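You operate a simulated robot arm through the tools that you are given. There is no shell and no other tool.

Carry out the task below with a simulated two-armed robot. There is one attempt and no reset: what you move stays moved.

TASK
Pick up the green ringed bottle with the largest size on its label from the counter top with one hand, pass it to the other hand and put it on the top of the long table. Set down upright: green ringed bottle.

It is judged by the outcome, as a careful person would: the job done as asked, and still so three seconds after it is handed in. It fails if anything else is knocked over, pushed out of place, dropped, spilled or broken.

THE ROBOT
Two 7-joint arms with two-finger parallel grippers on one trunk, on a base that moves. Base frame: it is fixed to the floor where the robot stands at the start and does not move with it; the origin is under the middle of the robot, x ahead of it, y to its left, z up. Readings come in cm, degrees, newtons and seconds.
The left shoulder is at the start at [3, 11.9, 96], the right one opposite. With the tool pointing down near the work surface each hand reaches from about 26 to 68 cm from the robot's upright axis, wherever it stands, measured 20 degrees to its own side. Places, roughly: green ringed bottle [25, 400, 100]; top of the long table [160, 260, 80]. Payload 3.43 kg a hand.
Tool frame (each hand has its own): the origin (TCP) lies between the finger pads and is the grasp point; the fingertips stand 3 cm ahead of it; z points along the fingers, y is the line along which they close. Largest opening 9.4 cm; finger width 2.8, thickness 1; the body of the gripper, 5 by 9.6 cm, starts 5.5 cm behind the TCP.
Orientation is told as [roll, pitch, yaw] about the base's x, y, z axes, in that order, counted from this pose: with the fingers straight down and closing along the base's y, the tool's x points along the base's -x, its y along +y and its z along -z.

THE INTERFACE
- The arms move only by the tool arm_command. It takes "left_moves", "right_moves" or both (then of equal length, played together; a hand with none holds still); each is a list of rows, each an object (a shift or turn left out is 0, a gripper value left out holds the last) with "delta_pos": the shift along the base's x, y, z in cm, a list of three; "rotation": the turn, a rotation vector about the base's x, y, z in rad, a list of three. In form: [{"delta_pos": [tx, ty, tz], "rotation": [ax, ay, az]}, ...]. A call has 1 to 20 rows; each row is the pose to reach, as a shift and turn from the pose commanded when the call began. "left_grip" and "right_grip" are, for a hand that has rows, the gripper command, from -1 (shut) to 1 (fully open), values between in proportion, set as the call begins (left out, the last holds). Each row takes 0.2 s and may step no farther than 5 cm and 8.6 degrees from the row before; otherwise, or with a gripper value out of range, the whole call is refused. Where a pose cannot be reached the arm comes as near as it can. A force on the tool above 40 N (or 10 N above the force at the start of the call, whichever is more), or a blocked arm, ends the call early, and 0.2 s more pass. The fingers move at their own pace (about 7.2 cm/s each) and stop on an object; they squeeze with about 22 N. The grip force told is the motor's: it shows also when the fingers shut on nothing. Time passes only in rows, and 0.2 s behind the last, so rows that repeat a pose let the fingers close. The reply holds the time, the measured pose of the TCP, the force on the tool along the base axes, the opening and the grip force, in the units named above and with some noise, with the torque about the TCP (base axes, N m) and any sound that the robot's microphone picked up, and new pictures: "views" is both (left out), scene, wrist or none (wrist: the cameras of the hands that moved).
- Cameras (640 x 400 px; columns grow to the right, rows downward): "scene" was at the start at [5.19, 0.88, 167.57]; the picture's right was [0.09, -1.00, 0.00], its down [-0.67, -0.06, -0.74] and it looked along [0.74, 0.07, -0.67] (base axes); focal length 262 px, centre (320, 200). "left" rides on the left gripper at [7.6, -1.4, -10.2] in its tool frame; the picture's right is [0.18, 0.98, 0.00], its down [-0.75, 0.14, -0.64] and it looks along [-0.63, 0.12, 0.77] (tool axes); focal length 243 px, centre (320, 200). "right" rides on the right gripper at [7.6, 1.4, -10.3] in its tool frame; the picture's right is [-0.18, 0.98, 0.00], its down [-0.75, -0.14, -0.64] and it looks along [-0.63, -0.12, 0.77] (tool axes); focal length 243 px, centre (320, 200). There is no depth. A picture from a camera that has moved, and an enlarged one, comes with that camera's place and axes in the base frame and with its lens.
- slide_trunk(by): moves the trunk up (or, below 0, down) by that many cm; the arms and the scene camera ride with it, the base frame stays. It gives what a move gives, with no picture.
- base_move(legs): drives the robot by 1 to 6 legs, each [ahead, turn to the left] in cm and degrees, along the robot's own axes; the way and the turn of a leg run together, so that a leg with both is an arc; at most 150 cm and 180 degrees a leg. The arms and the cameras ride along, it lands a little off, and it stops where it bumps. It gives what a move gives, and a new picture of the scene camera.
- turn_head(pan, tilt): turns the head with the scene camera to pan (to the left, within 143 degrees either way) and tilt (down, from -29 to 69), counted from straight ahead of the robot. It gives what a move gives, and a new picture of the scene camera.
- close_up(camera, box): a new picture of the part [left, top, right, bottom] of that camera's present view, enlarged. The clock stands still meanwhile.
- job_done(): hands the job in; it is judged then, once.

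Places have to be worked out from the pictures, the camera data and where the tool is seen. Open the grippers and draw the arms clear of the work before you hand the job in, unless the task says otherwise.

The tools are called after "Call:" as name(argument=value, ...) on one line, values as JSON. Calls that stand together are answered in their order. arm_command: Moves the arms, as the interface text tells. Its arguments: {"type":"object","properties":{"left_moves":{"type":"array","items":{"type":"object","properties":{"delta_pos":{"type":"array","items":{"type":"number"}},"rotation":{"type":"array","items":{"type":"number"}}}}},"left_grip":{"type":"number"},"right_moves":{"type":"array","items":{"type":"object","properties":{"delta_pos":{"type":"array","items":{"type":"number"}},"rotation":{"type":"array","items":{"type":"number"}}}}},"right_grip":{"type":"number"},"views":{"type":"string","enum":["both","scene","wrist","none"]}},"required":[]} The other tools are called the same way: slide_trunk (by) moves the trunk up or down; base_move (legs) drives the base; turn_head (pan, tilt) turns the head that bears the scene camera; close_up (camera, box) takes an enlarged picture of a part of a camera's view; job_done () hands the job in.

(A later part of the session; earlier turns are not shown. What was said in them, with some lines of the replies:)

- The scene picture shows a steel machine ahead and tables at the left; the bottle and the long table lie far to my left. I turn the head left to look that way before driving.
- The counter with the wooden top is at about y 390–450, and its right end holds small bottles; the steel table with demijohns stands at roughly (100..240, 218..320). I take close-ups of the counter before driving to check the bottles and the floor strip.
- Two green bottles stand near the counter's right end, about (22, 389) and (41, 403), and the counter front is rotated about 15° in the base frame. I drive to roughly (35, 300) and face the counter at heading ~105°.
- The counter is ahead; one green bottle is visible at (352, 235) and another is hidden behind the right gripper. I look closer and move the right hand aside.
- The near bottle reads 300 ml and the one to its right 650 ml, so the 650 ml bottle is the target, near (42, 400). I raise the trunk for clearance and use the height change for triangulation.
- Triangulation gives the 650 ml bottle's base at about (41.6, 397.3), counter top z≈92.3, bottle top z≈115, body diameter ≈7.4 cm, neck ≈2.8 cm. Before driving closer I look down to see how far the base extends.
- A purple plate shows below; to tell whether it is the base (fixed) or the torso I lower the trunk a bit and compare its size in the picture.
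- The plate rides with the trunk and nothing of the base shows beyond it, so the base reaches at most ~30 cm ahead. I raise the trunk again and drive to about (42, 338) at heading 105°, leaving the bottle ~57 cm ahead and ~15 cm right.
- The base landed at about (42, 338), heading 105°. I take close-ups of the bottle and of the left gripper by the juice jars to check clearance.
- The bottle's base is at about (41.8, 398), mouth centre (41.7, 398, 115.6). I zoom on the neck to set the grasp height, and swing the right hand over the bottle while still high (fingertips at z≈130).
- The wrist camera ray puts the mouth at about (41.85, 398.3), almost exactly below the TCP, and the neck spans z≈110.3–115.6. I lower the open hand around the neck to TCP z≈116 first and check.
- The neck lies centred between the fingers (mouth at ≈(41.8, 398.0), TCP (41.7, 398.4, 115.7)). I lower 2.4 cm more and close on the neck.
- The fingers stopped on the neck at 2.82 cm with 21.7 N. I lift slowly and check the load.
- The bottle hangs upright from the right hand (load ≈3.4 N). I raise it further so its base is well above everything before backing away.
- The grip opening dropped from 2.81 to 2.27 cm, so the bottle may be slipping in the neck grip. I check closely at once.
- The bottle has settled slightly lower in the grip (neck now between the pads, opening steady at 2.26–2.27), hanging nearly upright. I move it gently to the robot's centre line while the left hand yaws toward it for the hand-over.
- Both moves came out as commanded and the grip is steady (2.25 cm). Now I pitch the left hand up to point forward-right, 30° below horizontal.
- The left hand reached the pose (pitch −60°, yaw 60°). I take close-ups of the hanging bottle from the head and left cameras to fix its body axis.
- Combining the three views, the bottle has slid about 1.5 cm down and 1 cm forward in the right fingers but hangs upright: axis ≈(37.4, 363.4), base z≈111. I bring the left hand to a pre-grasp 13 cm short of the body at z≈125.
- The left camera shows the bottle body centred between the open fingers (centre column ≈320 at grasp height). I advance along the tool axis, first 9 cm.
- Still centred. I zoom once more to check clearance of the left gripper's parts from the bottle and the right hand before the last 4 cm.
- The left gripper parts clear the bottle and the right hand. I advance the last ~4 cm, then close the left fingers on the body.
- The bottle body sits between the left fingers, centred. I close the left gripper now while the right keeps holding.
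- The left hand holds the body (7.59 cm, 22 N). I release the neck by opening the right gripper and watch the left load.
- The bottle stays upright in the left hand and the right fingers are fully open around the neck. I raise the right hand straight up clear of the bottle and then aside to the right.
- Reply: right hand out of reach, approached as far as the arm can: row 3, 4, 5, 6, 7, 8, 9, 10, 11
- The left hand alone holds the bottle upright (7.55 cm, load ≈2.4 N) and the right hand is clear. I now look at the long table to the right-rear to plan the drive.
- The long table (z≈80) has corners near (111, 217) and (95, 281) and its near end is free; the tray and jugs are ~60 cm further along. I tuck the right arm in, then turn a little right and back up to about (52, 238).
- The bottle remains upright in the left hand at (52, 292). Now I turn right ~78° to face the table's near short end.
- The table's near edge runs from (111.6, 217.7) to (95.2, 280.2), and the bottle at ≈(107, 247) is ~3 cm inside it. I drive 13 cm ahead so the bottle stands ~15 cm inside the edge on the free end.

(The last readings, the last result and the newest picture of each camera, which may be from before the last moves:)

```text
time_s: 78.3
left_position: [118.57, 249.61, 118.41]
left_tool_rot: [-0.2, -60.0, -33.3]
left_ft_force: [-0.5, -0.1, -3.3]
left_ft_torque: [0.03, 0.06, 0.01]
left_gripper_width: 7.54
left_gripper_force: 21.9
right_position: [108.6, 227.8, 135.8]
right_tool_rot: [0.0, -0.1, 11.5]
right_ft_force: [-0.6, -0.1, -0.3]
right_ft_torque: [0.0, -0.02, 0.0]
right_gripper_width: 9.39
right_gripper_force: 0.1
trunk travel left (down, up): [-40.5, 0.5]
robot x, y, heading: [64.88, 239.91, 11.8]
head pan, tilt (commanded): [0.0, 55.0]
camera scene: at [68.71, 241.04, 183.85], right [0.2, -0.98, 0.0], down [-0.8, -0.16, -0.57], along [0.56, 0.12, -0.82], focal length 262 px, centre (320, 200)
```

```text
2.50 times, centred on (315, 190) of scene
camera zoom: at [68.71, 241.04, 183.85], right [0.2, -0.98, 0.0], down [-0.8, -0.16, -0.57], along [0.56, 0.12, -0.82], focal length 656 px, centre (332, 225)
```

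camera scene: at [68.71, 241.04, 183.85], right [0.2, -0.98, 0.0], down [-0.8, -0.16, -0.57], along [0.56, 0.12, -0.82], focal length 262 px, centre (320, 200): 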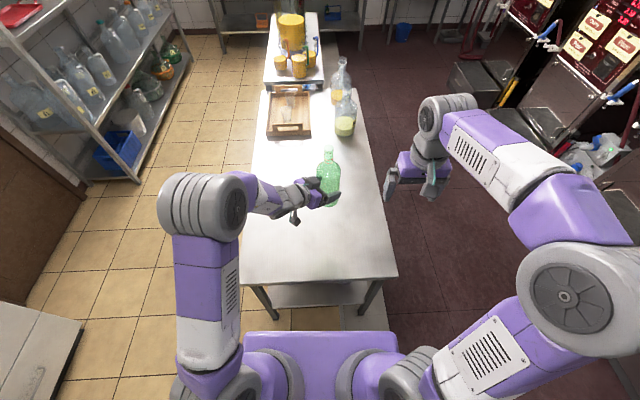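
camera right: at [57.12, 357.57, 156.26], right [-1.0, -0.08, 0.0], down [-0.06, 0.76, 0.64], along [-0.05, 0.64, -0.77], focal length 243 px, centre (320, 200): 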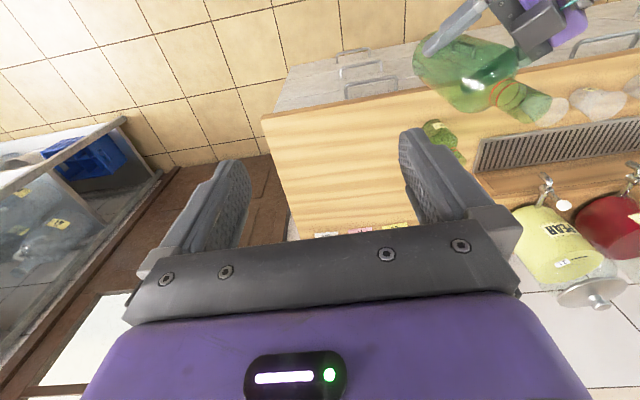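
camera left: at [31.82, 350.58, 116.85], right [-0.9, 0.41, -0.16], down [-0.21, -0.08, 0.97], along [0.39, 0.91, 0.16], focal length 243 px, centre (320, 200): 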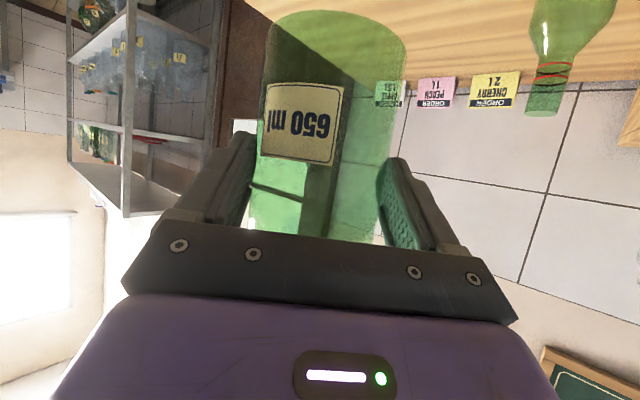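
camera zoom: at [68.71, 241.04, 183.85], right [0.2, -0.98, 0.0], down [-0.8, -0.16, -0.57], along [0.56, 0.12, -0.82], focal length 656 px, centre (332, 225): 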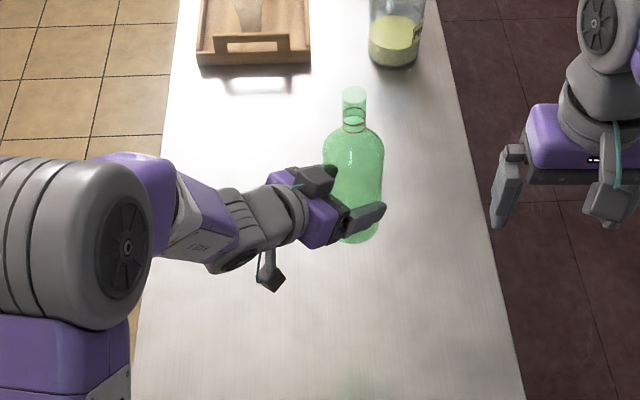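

The bottle is unchanged in the grip and upright, with its base at z≈111 above the free table end. I lower the trunk 27 cm, leaving about 4 cm, and re-check.

Call:
slide_trunk(by=-27)

Call:
close_up(camera="scene", box=[0, 0, 640, 400])

Call:
close_up(camera="left", box=[0, 0, 640, 400])

Call:
close_up(camera="scene", box=[260, 130, 400, 230])

```text
time_s: 81.1
left_position: [118.69, 249.7, 91.39]
left_tool_rot: [-0.4, -60.0, -33.2]
left_ft_force: [0.7, 0.3, -3.8]
left_ft_torque: [0.05, 0.07, 0.01]
left_gripper_width: 7.51
left_gripper_force: 22.2
right_position: [108.56, 227.72, 108.56]
right_tool_rot: [0.0, 0.0, 11.5]
right_ft_force: [0.7, -0.1, -0.3]
right_ft_torque: [0.01, 0.0, 0.0]
right_gripper_width: 9.38
right_gripper_force: 0.0
trunk travel left (down, up): [-13.5, 27.5]
robot x, y, heading: [64.93, 240.0, 11.7]
head pan, tilt (commanded): [0.0, 55.0]
```

```text
1.00 times, centred on (320, 200) of scene (not enlarged: the box is as wide or as high as the picture)
camera zoom: at [68.84, 241.07, 156.85], right [0.2, -0.98, 0.0], down [-0.8, -0.16, -0.57], along [0.56, 0.12, -0.82], focal length 262 px, centre (320, 200)
```

zoom: 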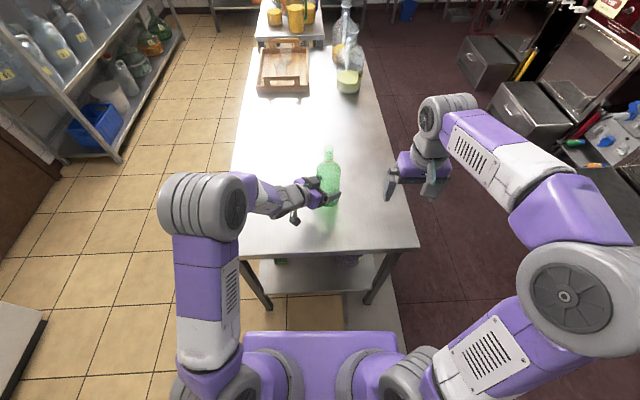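

```text
1.00 times, centred on (320, 200) of left (not enlarged: the box is as wide or as high as the picture)
camera zoom: at [107.31, 255.42, 89.86], right [0.47, 0.87, -0.16], down [-0.07, 0.22, 0.97], along [0.88, -0.44, 0.16], focal length 243 px, centre (320, 200)
```

zoom: 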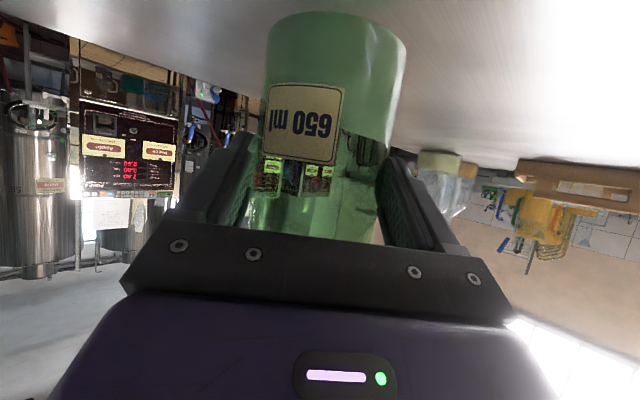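

```text
4.00 times, centred on (330, 180) of scene
camera zoom: at [68.84, 241.07, 156.85], right [0.2, -0.98, 0.0], down [-0.8, -0.16, -0.57], along [0.56, 0.12, -0.82], focal length 1049 px, centre (280, 280)
```

zoom: 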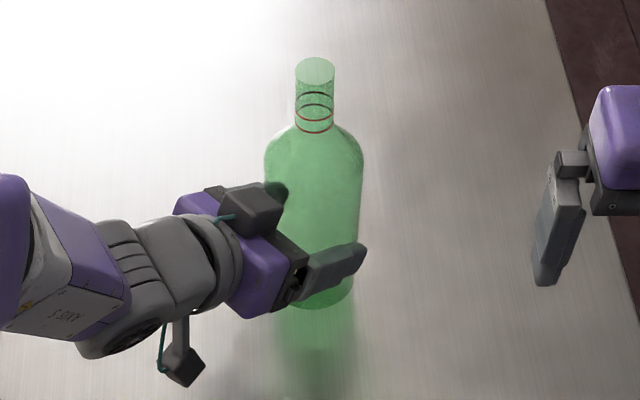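

The base should be ~4 cm above the table top. I lower 2.5 cm with the arm and refine the table height from the right corner.

Call:
arm_command(left_moves=[{"delta_pos": [0, 0, -0.8]}, {"delta_pos": [0, 0, -1.6]}, {"delta_pos": [0, 0, -2.5]}, {"delta_pos": [0, 0, -2.5]}], left_grip=-1, views="wrist")

Call:
close_up(camera="scene", box=[290, 160, 370, 230])

Call:
close_up(camera="scene", box=[380, 210, 460, 280])

```text
time_s: 82.1
left_position: [118.6, 249.66, 89.17]
left_tool_rot: [-0.1, -60.3, -33.6]
left_ft_force: [-5.0, -2.1, 14.0]
left_ft_torque: [-0.12, -0.14, -0.01]
left_gripper_width: 7.5
left_gripper_force: 21.6
right_position: [108.47, 227.65, 108.77]
right_tool_rot: [0.0, -0.1, 11.6]
right_ft_force: [0.3, -0.2, 0.0]
right_ft_torque: [0.01, 0.03, -0.01]
right_gripper_width: 9.41
right_gripper_force: 0.1
trunk travel left (down, up): [-13.5, 27.5]
robot x, y, heading: [65.02, 239.92, 11.7]
head pan, tilt (commanded): [0.0, 55.0]
camera left: at [107.3, 255.38, 87.56], right [0.47, 0.87, -0.16], down [-0.08, 0.22, 0.97], along [0.88, -0.44, 0.17], focal length 243 px, centre (320, 200)
```

left: 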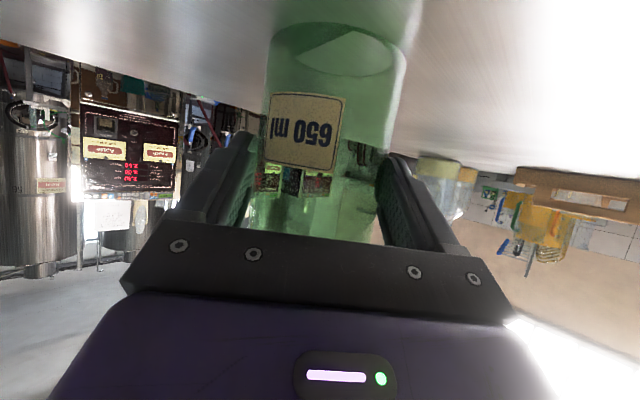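

```text
5.71 times, centred on (330, 195) of scene
camera zoom: at [68.61, 241.01, 156.86], right [0.2, -0.98, 0.0], down [-0.8, -0.16, -0.57], along [0.56, 0.12, -0.82], focal length 1499 px, centre (263, 229)
```

zoom: 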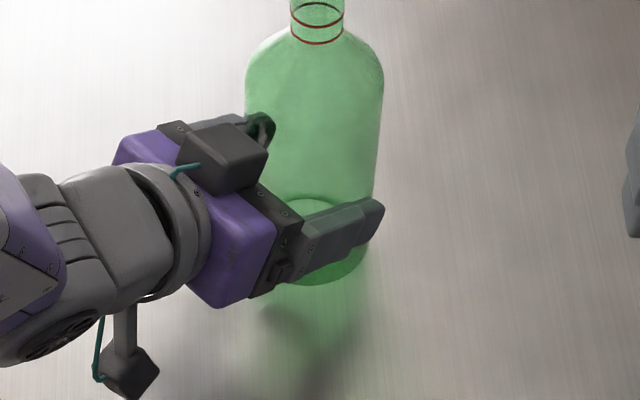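

```text
5.71 times, centred on (420, 245) of scene
camera zoom: at [68.61, 241.01, 156.86], right [0.2, -0.98, 0.0], down [-0.8, -0.16, -0.57], along [0.56, 0.12, -0.82], focal length 1499 px, centre (-251, -57)
```

zoom: 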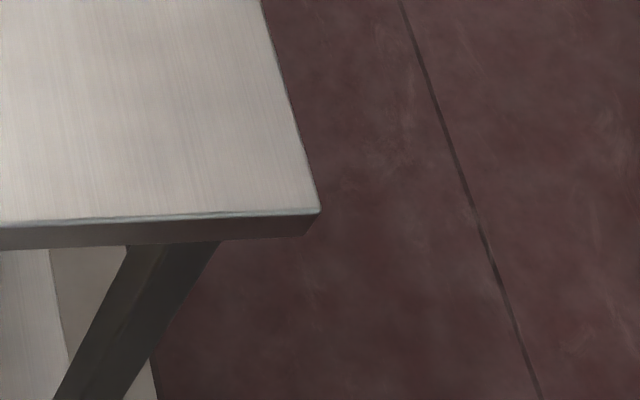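

The tool force jumped to +14 N with the TCP at z 89.2, so the bottle base is already on the table. I ease up 0.25 cm to relieve the pressing before releasing.

Call:
arm_command(left_moves=[{"delta_pos": [0, 0, 0.1]}, {"delta_pos": [0, 0, 0.2]}, {"delta_pos": [0, 0, 0.2]}], left_grip=-1, views="none")

Call:
close_up(camera="scene", box=[280, 130, 380, 230])

Call:
close_up(camera="left", box=[220, 0, 440, 140])

Call:
close_up(camera="right", box=[0, 0, 640, 400])

```text
time_s: 82.9
left_position: [118.7, 249.7, 89.0]
left_tool_rot: [-0.1, -60.0, -33.4]
left_ft_force: [-1.3, -3.7, 8.2]
left_ft_torque: [-0.16, -0.29, -0.17]
left_gripper_width: 7.44
left_gripper_force: 21.8
right_position: [108.46, 227.82, 108.8]
right_tool_rot: [0.0, 0.0, 11.6]
right_ft_force: [0.5, 0.1, -0.1]
right_ft_torque: [0.0, 0.0, -0.01]
right_gripper_width: 9.42
right_gripper_force: 0.0
trunk travel left (down, up): [-13.5, 27.5]
robot x, y, heading: [64.7, 239.36, 11.6]
head pan, tilt (commanded): [0.0, 55.0]
```

```text
4.00 times, centred on (330, 180) of scene
camera zoom: at [68.72, 241.0, 156.85], right [0.2, -0.98, 0.0], down [-0.8, -0.16, -0.57], along [0.56, 0.12, -0.82], focal length 1049 px, centre (280, 280)
```

zoom: 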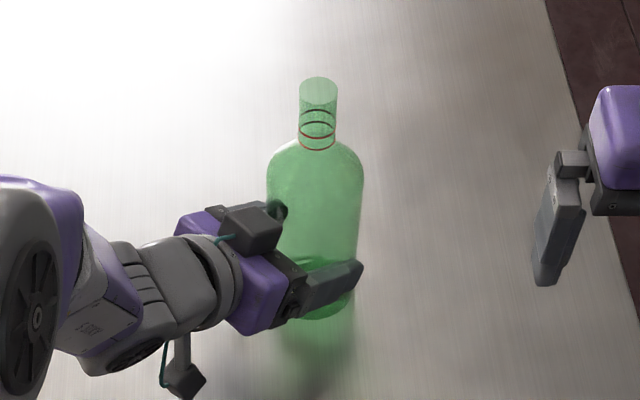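

```text
2.86 times, centred on (330, 70) of left
camera zoom: at [107.26, 255.45, 87.57], right [0.47, 0.87, -0.16], down [-0.07, 0.22, 0.97], along [0.88, -0.44, 0.16], focal length 693 px, centre (291, 571)
```

zoom: 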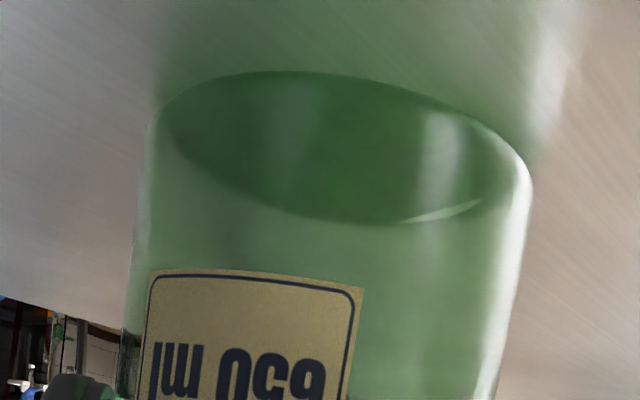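

```text
1.00 times, centred on (320, 200) of right (not enlarged: the box is as wide or as high as the picture)
camera zoom: at [100.8, 227.63, 119.14], right [-0.02, 1.0, 0.0], down [0.77, 0.01, 0.64], along [0.64, 0.01, -0.77], focal length 243 px, centre (320, 200)
```

zoom: 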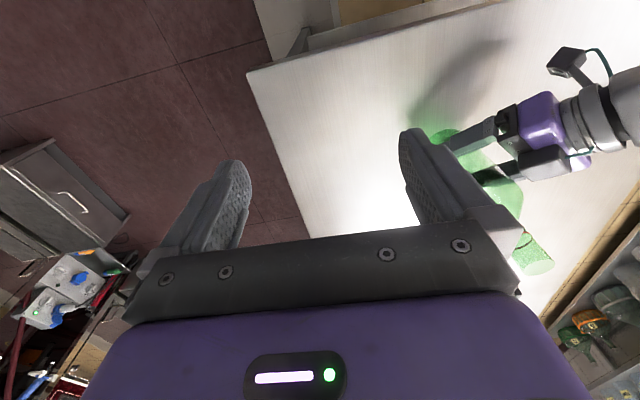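

Still pressing with ~8 N; I ease up a further 0.2 cm and read the force.

Call:
arm_command(left_moves=[{"delta_pos": [0, 0, 0.1]}, {"delta_pos": [0, 0, 0.2]}, {"delta_pos": [0, 0, 0.2]}], left_grip=-1, views="none")

```text
time_s: 83.7
left_position: [118.66, 249.87, 89.11]
left_tool_rot: [-0.3, -59.7, -33.1]
left_ft_force: [0.0, -0.4, -3.2]
left_ft_torque: [0.03, 0.06, 0.0]
left_gripper_width: 7.39
left_gripper_force: 22.1
right_position: [108.69, 227.85, 108.78]
right_tool_rot: [0.0, 0.0, 11.6]
right_ft_force: [-0.5, 0.4, 0.6]
right_ft_torque: [0.02, -0.04, -0.03]
right_gripper_width: 9.41
right_gripper_force: 0.1
trunk travel left (down, up): [-13.5, 27.5]
robot x, y, heading: [64.45, 240.0, 11.8]
head pan, tilt (commanded): [0.0, 55.0]
```

Now the full weight (−3.2 N) hangs again, so it is about 1 mm above the surface. I lower 0.1 cm and open the left gripper.

Call:
arm_command(left_moves=[{"delta_pos": [0, 0, -0.1]}, {"delta_pos": [0, 0, -0.1]}], left_grip=-1, views="none")

Call:
arm_command(left_moves=[{"delta_pos": [0, 0, 0]}, {"delta_pos": [0, 0, 0]}, {"delta_pos": [0, 0, 0]}, {"delta_pos": [0, 0, 0]}], left_grip=1, views="both")

Call:
close_up(camera="scene", box=[280, 130, 380, 230])

```text
time_s: 84.3
left_position: [118.8, 249.76, 89.16]
left_tool_rot: [-0.3, -59.9, -33.2]
left_ft_force: [-0.6, 1.0, -3.4]
left_ft_torque: [0.05, 0.05, 0.0]
left_gripper_width: 7.44
left_gripper_force: 22.5
right_position: [108.66, 227.84, 108.67]
right_tool_rot: [0.0, -0.1, 11.6]
right_ft_force: [-0.1, 0.1, -0.3]
right_ft_torque: [-0.02, 0.0, -0.01]
right_gripper_width: 9.37
right_gripper_force: 0.1
trunk travel left (down, up): [-13.5, 27.5]
robot x, y, heading: [65.0, 239.51, 11.7]
head pan, tilt (commanded): [0.0, 55.0]
```

```text
time_s: 85.3
left_position: [118.73, 249.74, 89.21]
left_tool_rot: [-0.3, -60.0, -33.2]
left_ft_force: [-0.9, -0.3, 0.3]
left_ft_torque: [0.0, -0.03, 0.0]
left_gripper_width: 9.42
left_gripper_force: 0.1
right_position: [108.43, 227.89, 108.72]
right_tool_rot: [0.1, 0.0, 11.6]
right_ft_force: [0.4, -0.4, -0.4]
right_ft_torque: [0.0, 0.03, 0.05]
right_gripper_width: 9.4
right_gripper_force: 0.1
trunk travel left (down, up): [-13.5, 27.5]
robot x, y, heading: [65.13, 240.3, 11.8]
head pan, tilt (commanded): [0.0, 55.0]
camera scene: at [68.81, 241.06, 156.84], right [0.2, -0.98, 0.0], down [-0.8, -0.16, -0.57], along [0.56, 0.12, -0.82], focal length 262 px, centre (320, 200)
camera left: at [107.32, 255.42, 87.7], right [0.47, 0.87, -0.16], down [-0.07, 0.22, 0.97], along [0.88, -0.44, 0.16], focal length 243 px, centre (320, 200)
```

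scene: 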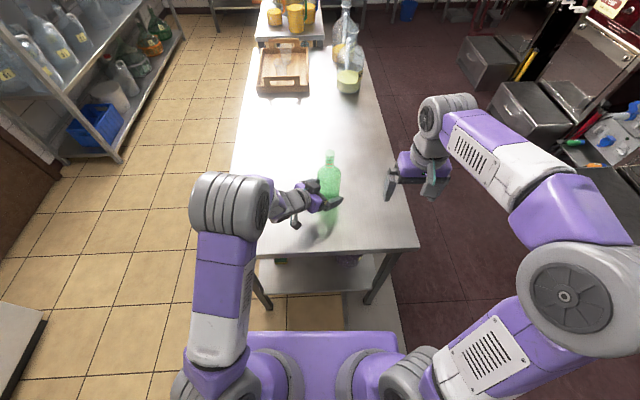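
left: 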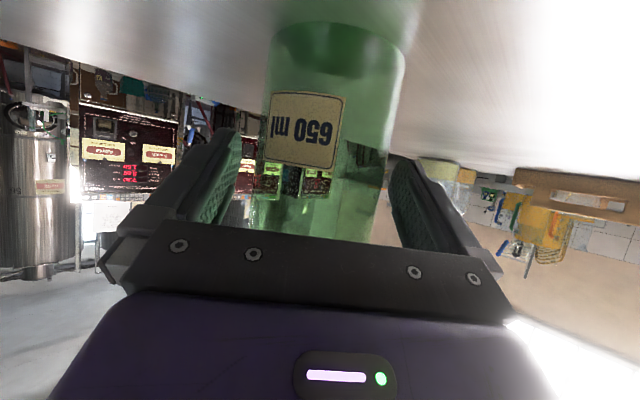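

```text
4.00 times, centred on (330, 180) of scene
camera zoom: at [68.81, 241.06, 156.84], right [0.2, -0.98, 0.0], down [-0.8, -0.16, -0.57], along [0.56, 0.12, -0.82], focal length 1049 px, centre (280, 280)
```

zoom: 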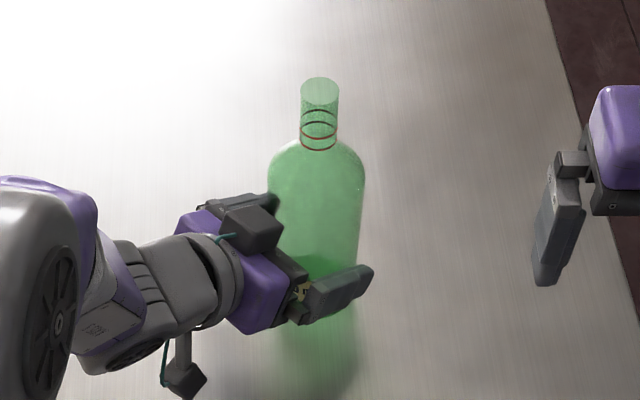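

The bottle stands on the table and the left fingers are open with clearance on both sides. I withdraw straight back along the tool axis.

Call:
arm_command(left_moves=[{"delta_pos": [-0.72, 0.47, 0.5]}, {"delta_pos": [-1.45, 0.95, 1.0]}, {"delta_pos": [-2.9, 1.9, 2.0]}, {"delta_pos": [-4.35, 2.85, 3.0]}, {"delta_pos": [-5.8, 3.8, 4.0]}, {"delta_pos": [-7.2, 4.7, 5.0]}, {"delta_pos": [-8.7, 5.7, 6.0]}, {"delta_pos": [-10.1, 6.6, 7.0]}, {"delta_pos": [-10.1, 6.6, 7.0]}], left_grip=1, views="both")

Call:
close_up(camera="scene", box=[260, 130, 400, 230])

```text
time_s: 87.3
left_position: [108.63, 256.29, 96.23]
left_tool_rot: [-0.3, -60.0, -33.3]
left_ft_force: [-0.4, -0.6, -0.1]
left_ft_torque: [-0.02, 0.02, -0.02]
left_gripper_width: 9.4
left_gripper_force: 0.0
right_position: [108.67, 227.7, 108.72]
right_tool_rot: [0.0, 0.0, 11.7]
right_ft_force: [0.9, -0.2, -0.5]
right_ft_torque: [-0.01, 0.02, 0.03]
right_gripper_width: 9.4
right_gripper_force: 0.0
trunk travel left (down, up): [-13.5, 27.5]
robot x, y, heading: [64.51, 240.19, 11.6]
head pan, tilt (commanded): [0.0, 55.0]
camera scene: at [68.85, 241.05, 156.84], right [0.2, -0.98, 0.0], down [-0.8, -0.16, -0.57], along [0.56, 0.12, -0.82], focal length 262 px, centre (320, 200)
camera left: at [97.3, 261.94, 94.68], right [0.47, 0.87, -0.16], down [-0.07, 0.22, 0.97], along [0.88, -0.44, 0.16], focal length 243 px, centre (320, 200)
```

scene: 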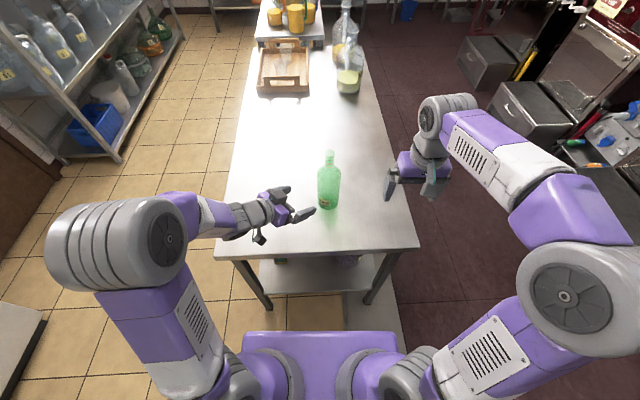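
left: 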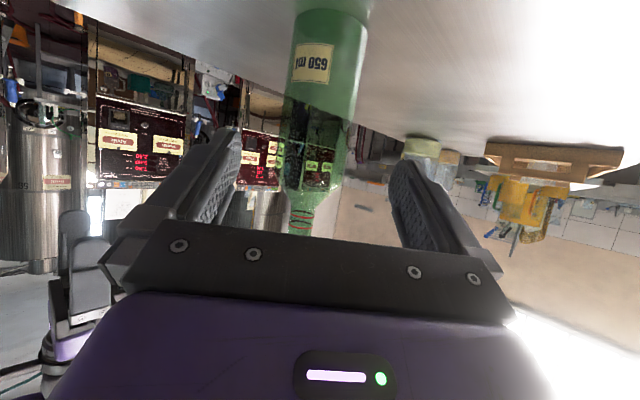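

```text
4.00 times, centred on (330, 180) of scene
camera zoom: at [68.85, 241.05, 156.84], right [0.2, -0.98, 0.0], down [-0.8, -0.16, -0.57], along [0.56, 0.12, -0.82], focal length 1049 px, centre (280, 280)
```

zoom: 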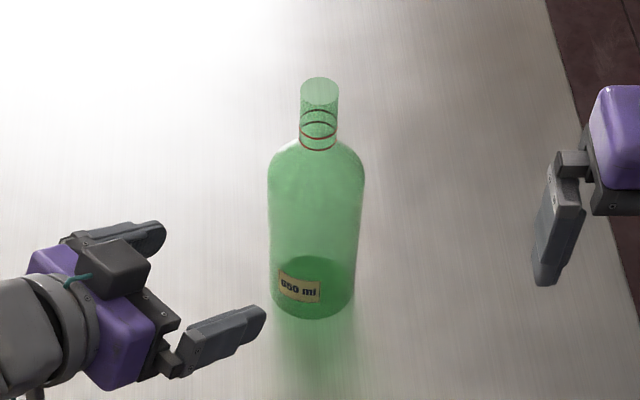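

The 650 ml bottle stands upright on the table, clear of both hands. I raise the trunk and back the robot away so that the arms are well clear.

Call:
slide_trunk(by=18)

Call:
base_move(legs=[[-40, 0]])

Call:
turn_head(pan=0, tilt=35)

Call:
close_up(camera="scene", box=[240, 100, 420, 260])

Call:
turn_head(pan=85, tilt=25)

Call:
close_up(camera="scene", box=[200, 80, 500, 280])

```text
time_s: 89.3
left_position: [108.81, 256.18, 114.08]
left_tool_rot: [-0.3, -60.0, -33.2]
left_ft_force: [1.5, -0.3, 0.4]
left_ft_torque: [-0.01, -0.01, 0.0]
left_gripper_width: 9.39
left_gripper_force: 0.0
right_position: [108.54, 227.81, 126.81]
right_tool_rot: [0.0, 0.1, 11.6]
right_ft_force: [0.0, -0.3, 0.0]
right_ft_torque: [0.0, -0.02, 0.0]
right_gripper_width: 9.45
right_gripper_force: 0.0
trunk travel left (down, up): [-31.5, 9.5]
robot x, y, heading: [64.72, 240.0, 11.6]
head pan, tilt (commanded): [0.0, 55.0]
```

```text
time_s: 91.7
left_position: [70.93, 248.25, 114.21]
left_tool_rot: [-0.3, -60.0, -33.8]
left_ft_force: [-0.1, -0.8, 2.0]
left_ft_torque: [0.01, -0.01, 0.01]
left_gripper_width: 9.37
left_gripper_force: 0.0
right_position: [70.61, 219.74, 126.65]
right_tool_rot: [0.0, 0.0, 11.0]
right_ft_force: [-0.8, -0.1, -1.1]
right_ft_torque: [-0.04, 0.01, 0.03]
right_gripper_width: 9.39
right_gripper_force: 0.0
trunk travel left (down, up): [-31.5, 9.5]
robot x, y, heading: [26.89, 232.57, 11.0]
head pan, tilt (commanded): [0.0, 55.0]
camera scene: at [30.89, 233.43, 174.84], right [0.19, -0.98, 0.0], down [-0.8, -0.16, -0.57], along [0.56, 0.11, -0.82], focal length 262 px, centre (320, 200)
```

scene: 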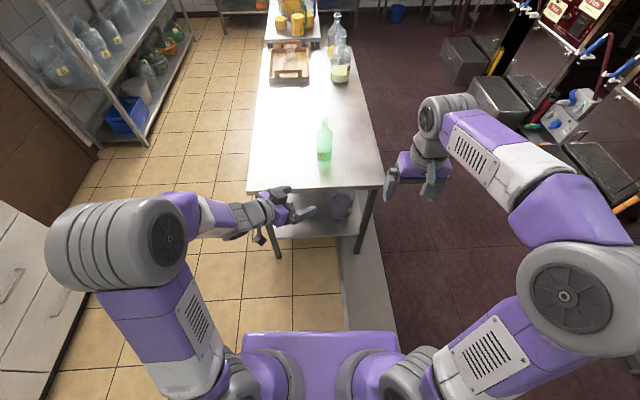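

```text
time_s: 92.5
left_position: [70.91, 248.28, 114.11]
left_tool_rot: [-0.2, -60.0, -33.8]
left_ft_force: [0.0, 0.0, 0.4]
left_ft_torque: [-0.01, 0.01, 0.02]
left_gripper_width: 9.38
left_gripper_force: 0.1
right_position: [70.55, 219.62, 126.76]
right_tool_rot: [0.0, 0.1, 11.1]
right_ft_force: [0.0, -0.2, 0.1]
right_ft_torque: [-0.03, 0.01, -0.01]
right_gripper_width: 9.42
right_gripper_force: 0.0
trunk travel left (down, up): [-31.5, 9.5]
robot x, y, heading: [26.62, 232.66, 11.0]
head pan, tilt (commanded): [0.0, 35.0]
camera scene: at [32.53, 233.75, 177.66], right [0.19, -0.98, 0.0], down [-0.56, -0.11, -0.82], along [0.8, 0.16, -0.57], focal length 262 px, centre (320, 200)
```

scene: 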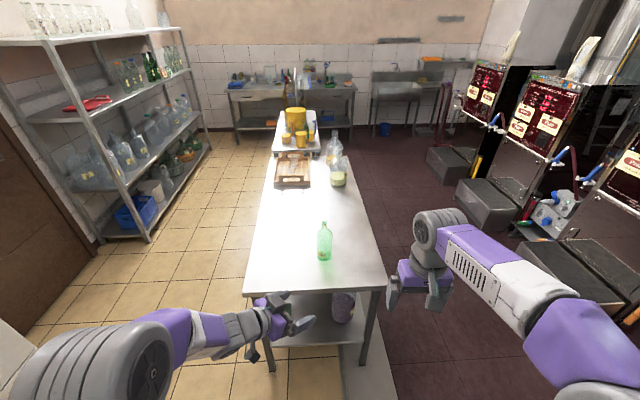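

```text
2.50 times, centred on (330, 180) of scene
camera zoom: at [32.53, 233.75, 177.66], right [0.19, -0.98, 0.0], down [-0.56, -0.11, -0.82], along [0.8, 0.16, -0.57], focal length 656 px, centre (295, 250)
```

zoom: 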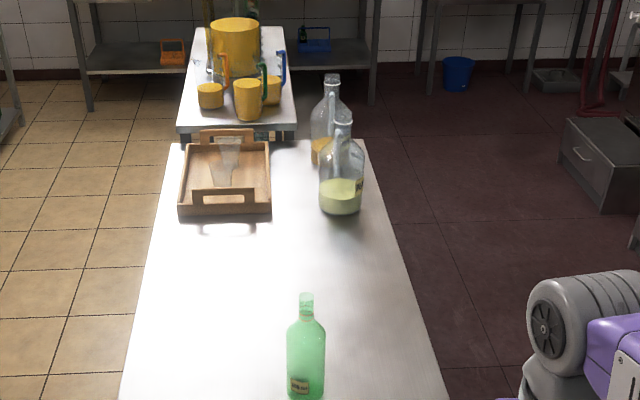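

```text
time_s: 94.1
left_position: [71.05, 248.11, 114.24]
left_tool_rot: [-0.3, -60.0, -33.8]
left_ft_force: [0.1, 0.7, -0.4]
left_ft_torque: [-0.01, -0.01, 0.02]
left_gripper_width: 9.39
left_gripper_force: 0.0
right_position: [70.47, 219.79, 126.77]
right_tool_rot: [0.1, 0.0, 10.9]
right_ft_force: [0.0, -0.4, 0.7]
right_ft_torque: [-0.02, 0.04, -0.02]
right_gripper_width: 9.38
right_gripper_force: 0.1
trunk travel left (down, up): [-31.5, 9.5]
robot x, y, heading: [26.95, 232.47, 11.2]
head pan, tilt (commanded): [85.0, 25.0]
camera scene: at [22.89, 241.22, 179.24], right [0.99, 0.1, 0.0], down [0.04, -0.42, -0.91], along [-0.09, 0.9, -0.42], focal length 262 px, centre (320, 200)
```

scene: 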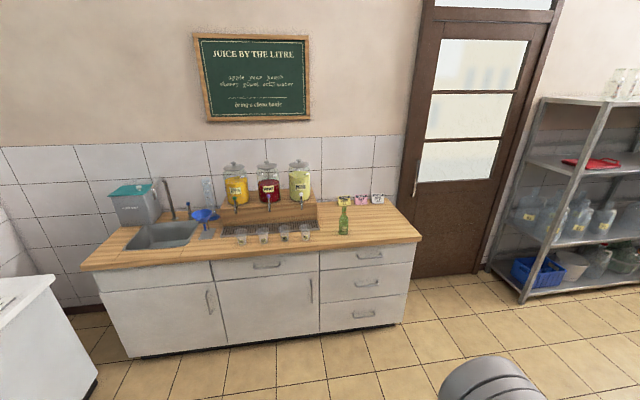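

```text
2.00 times, centred on (350, 180) of scene
camera zoom: at [22.89, 241.22, 179.24], right [0.99, 0.1, 0.0], down [0.04, -0.42, -0.91], along [-0.09, 0.9, -0.42], focal length 525 px, centre (260, 240)
```

zoom: 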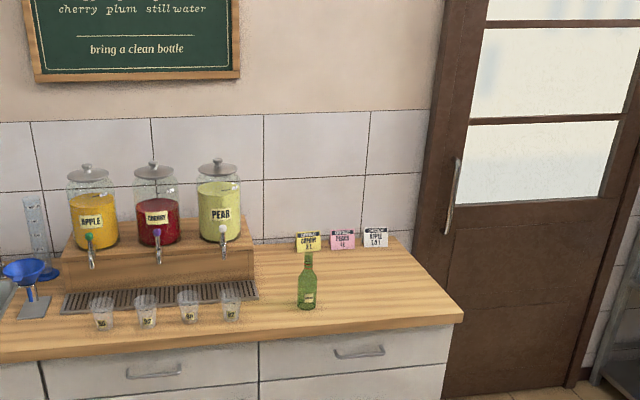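

The 650 ml bottle stands upright on the free end of the long table. On the counter, the 300 ml bottle, cups, jars and cards are undisturbed. Both grippers are open and clear, so I hand the job in.

Call:
job_done()

```text
The job is handed in.
```

I moved the 650 ml green ringed bottle from the counter to the long table, where it now stands upright about 15 cm in from the near end. The only other green bottle on the counter was labelled 300 ml, so the 650 ml one was the largest.

The right hand lifted it by the neck. It slid about 1.5 cm down in that grip during the lift but hung upright and was not dropped. The left hand then took it by the body and set it down.

In the last pictures the 300 ml bottle, cups, jars and cards on the counter, and the tray and jugs on the table, were still standing. They looked undisturbed. Both grippers are open and the arms are drawn back clear of the table.
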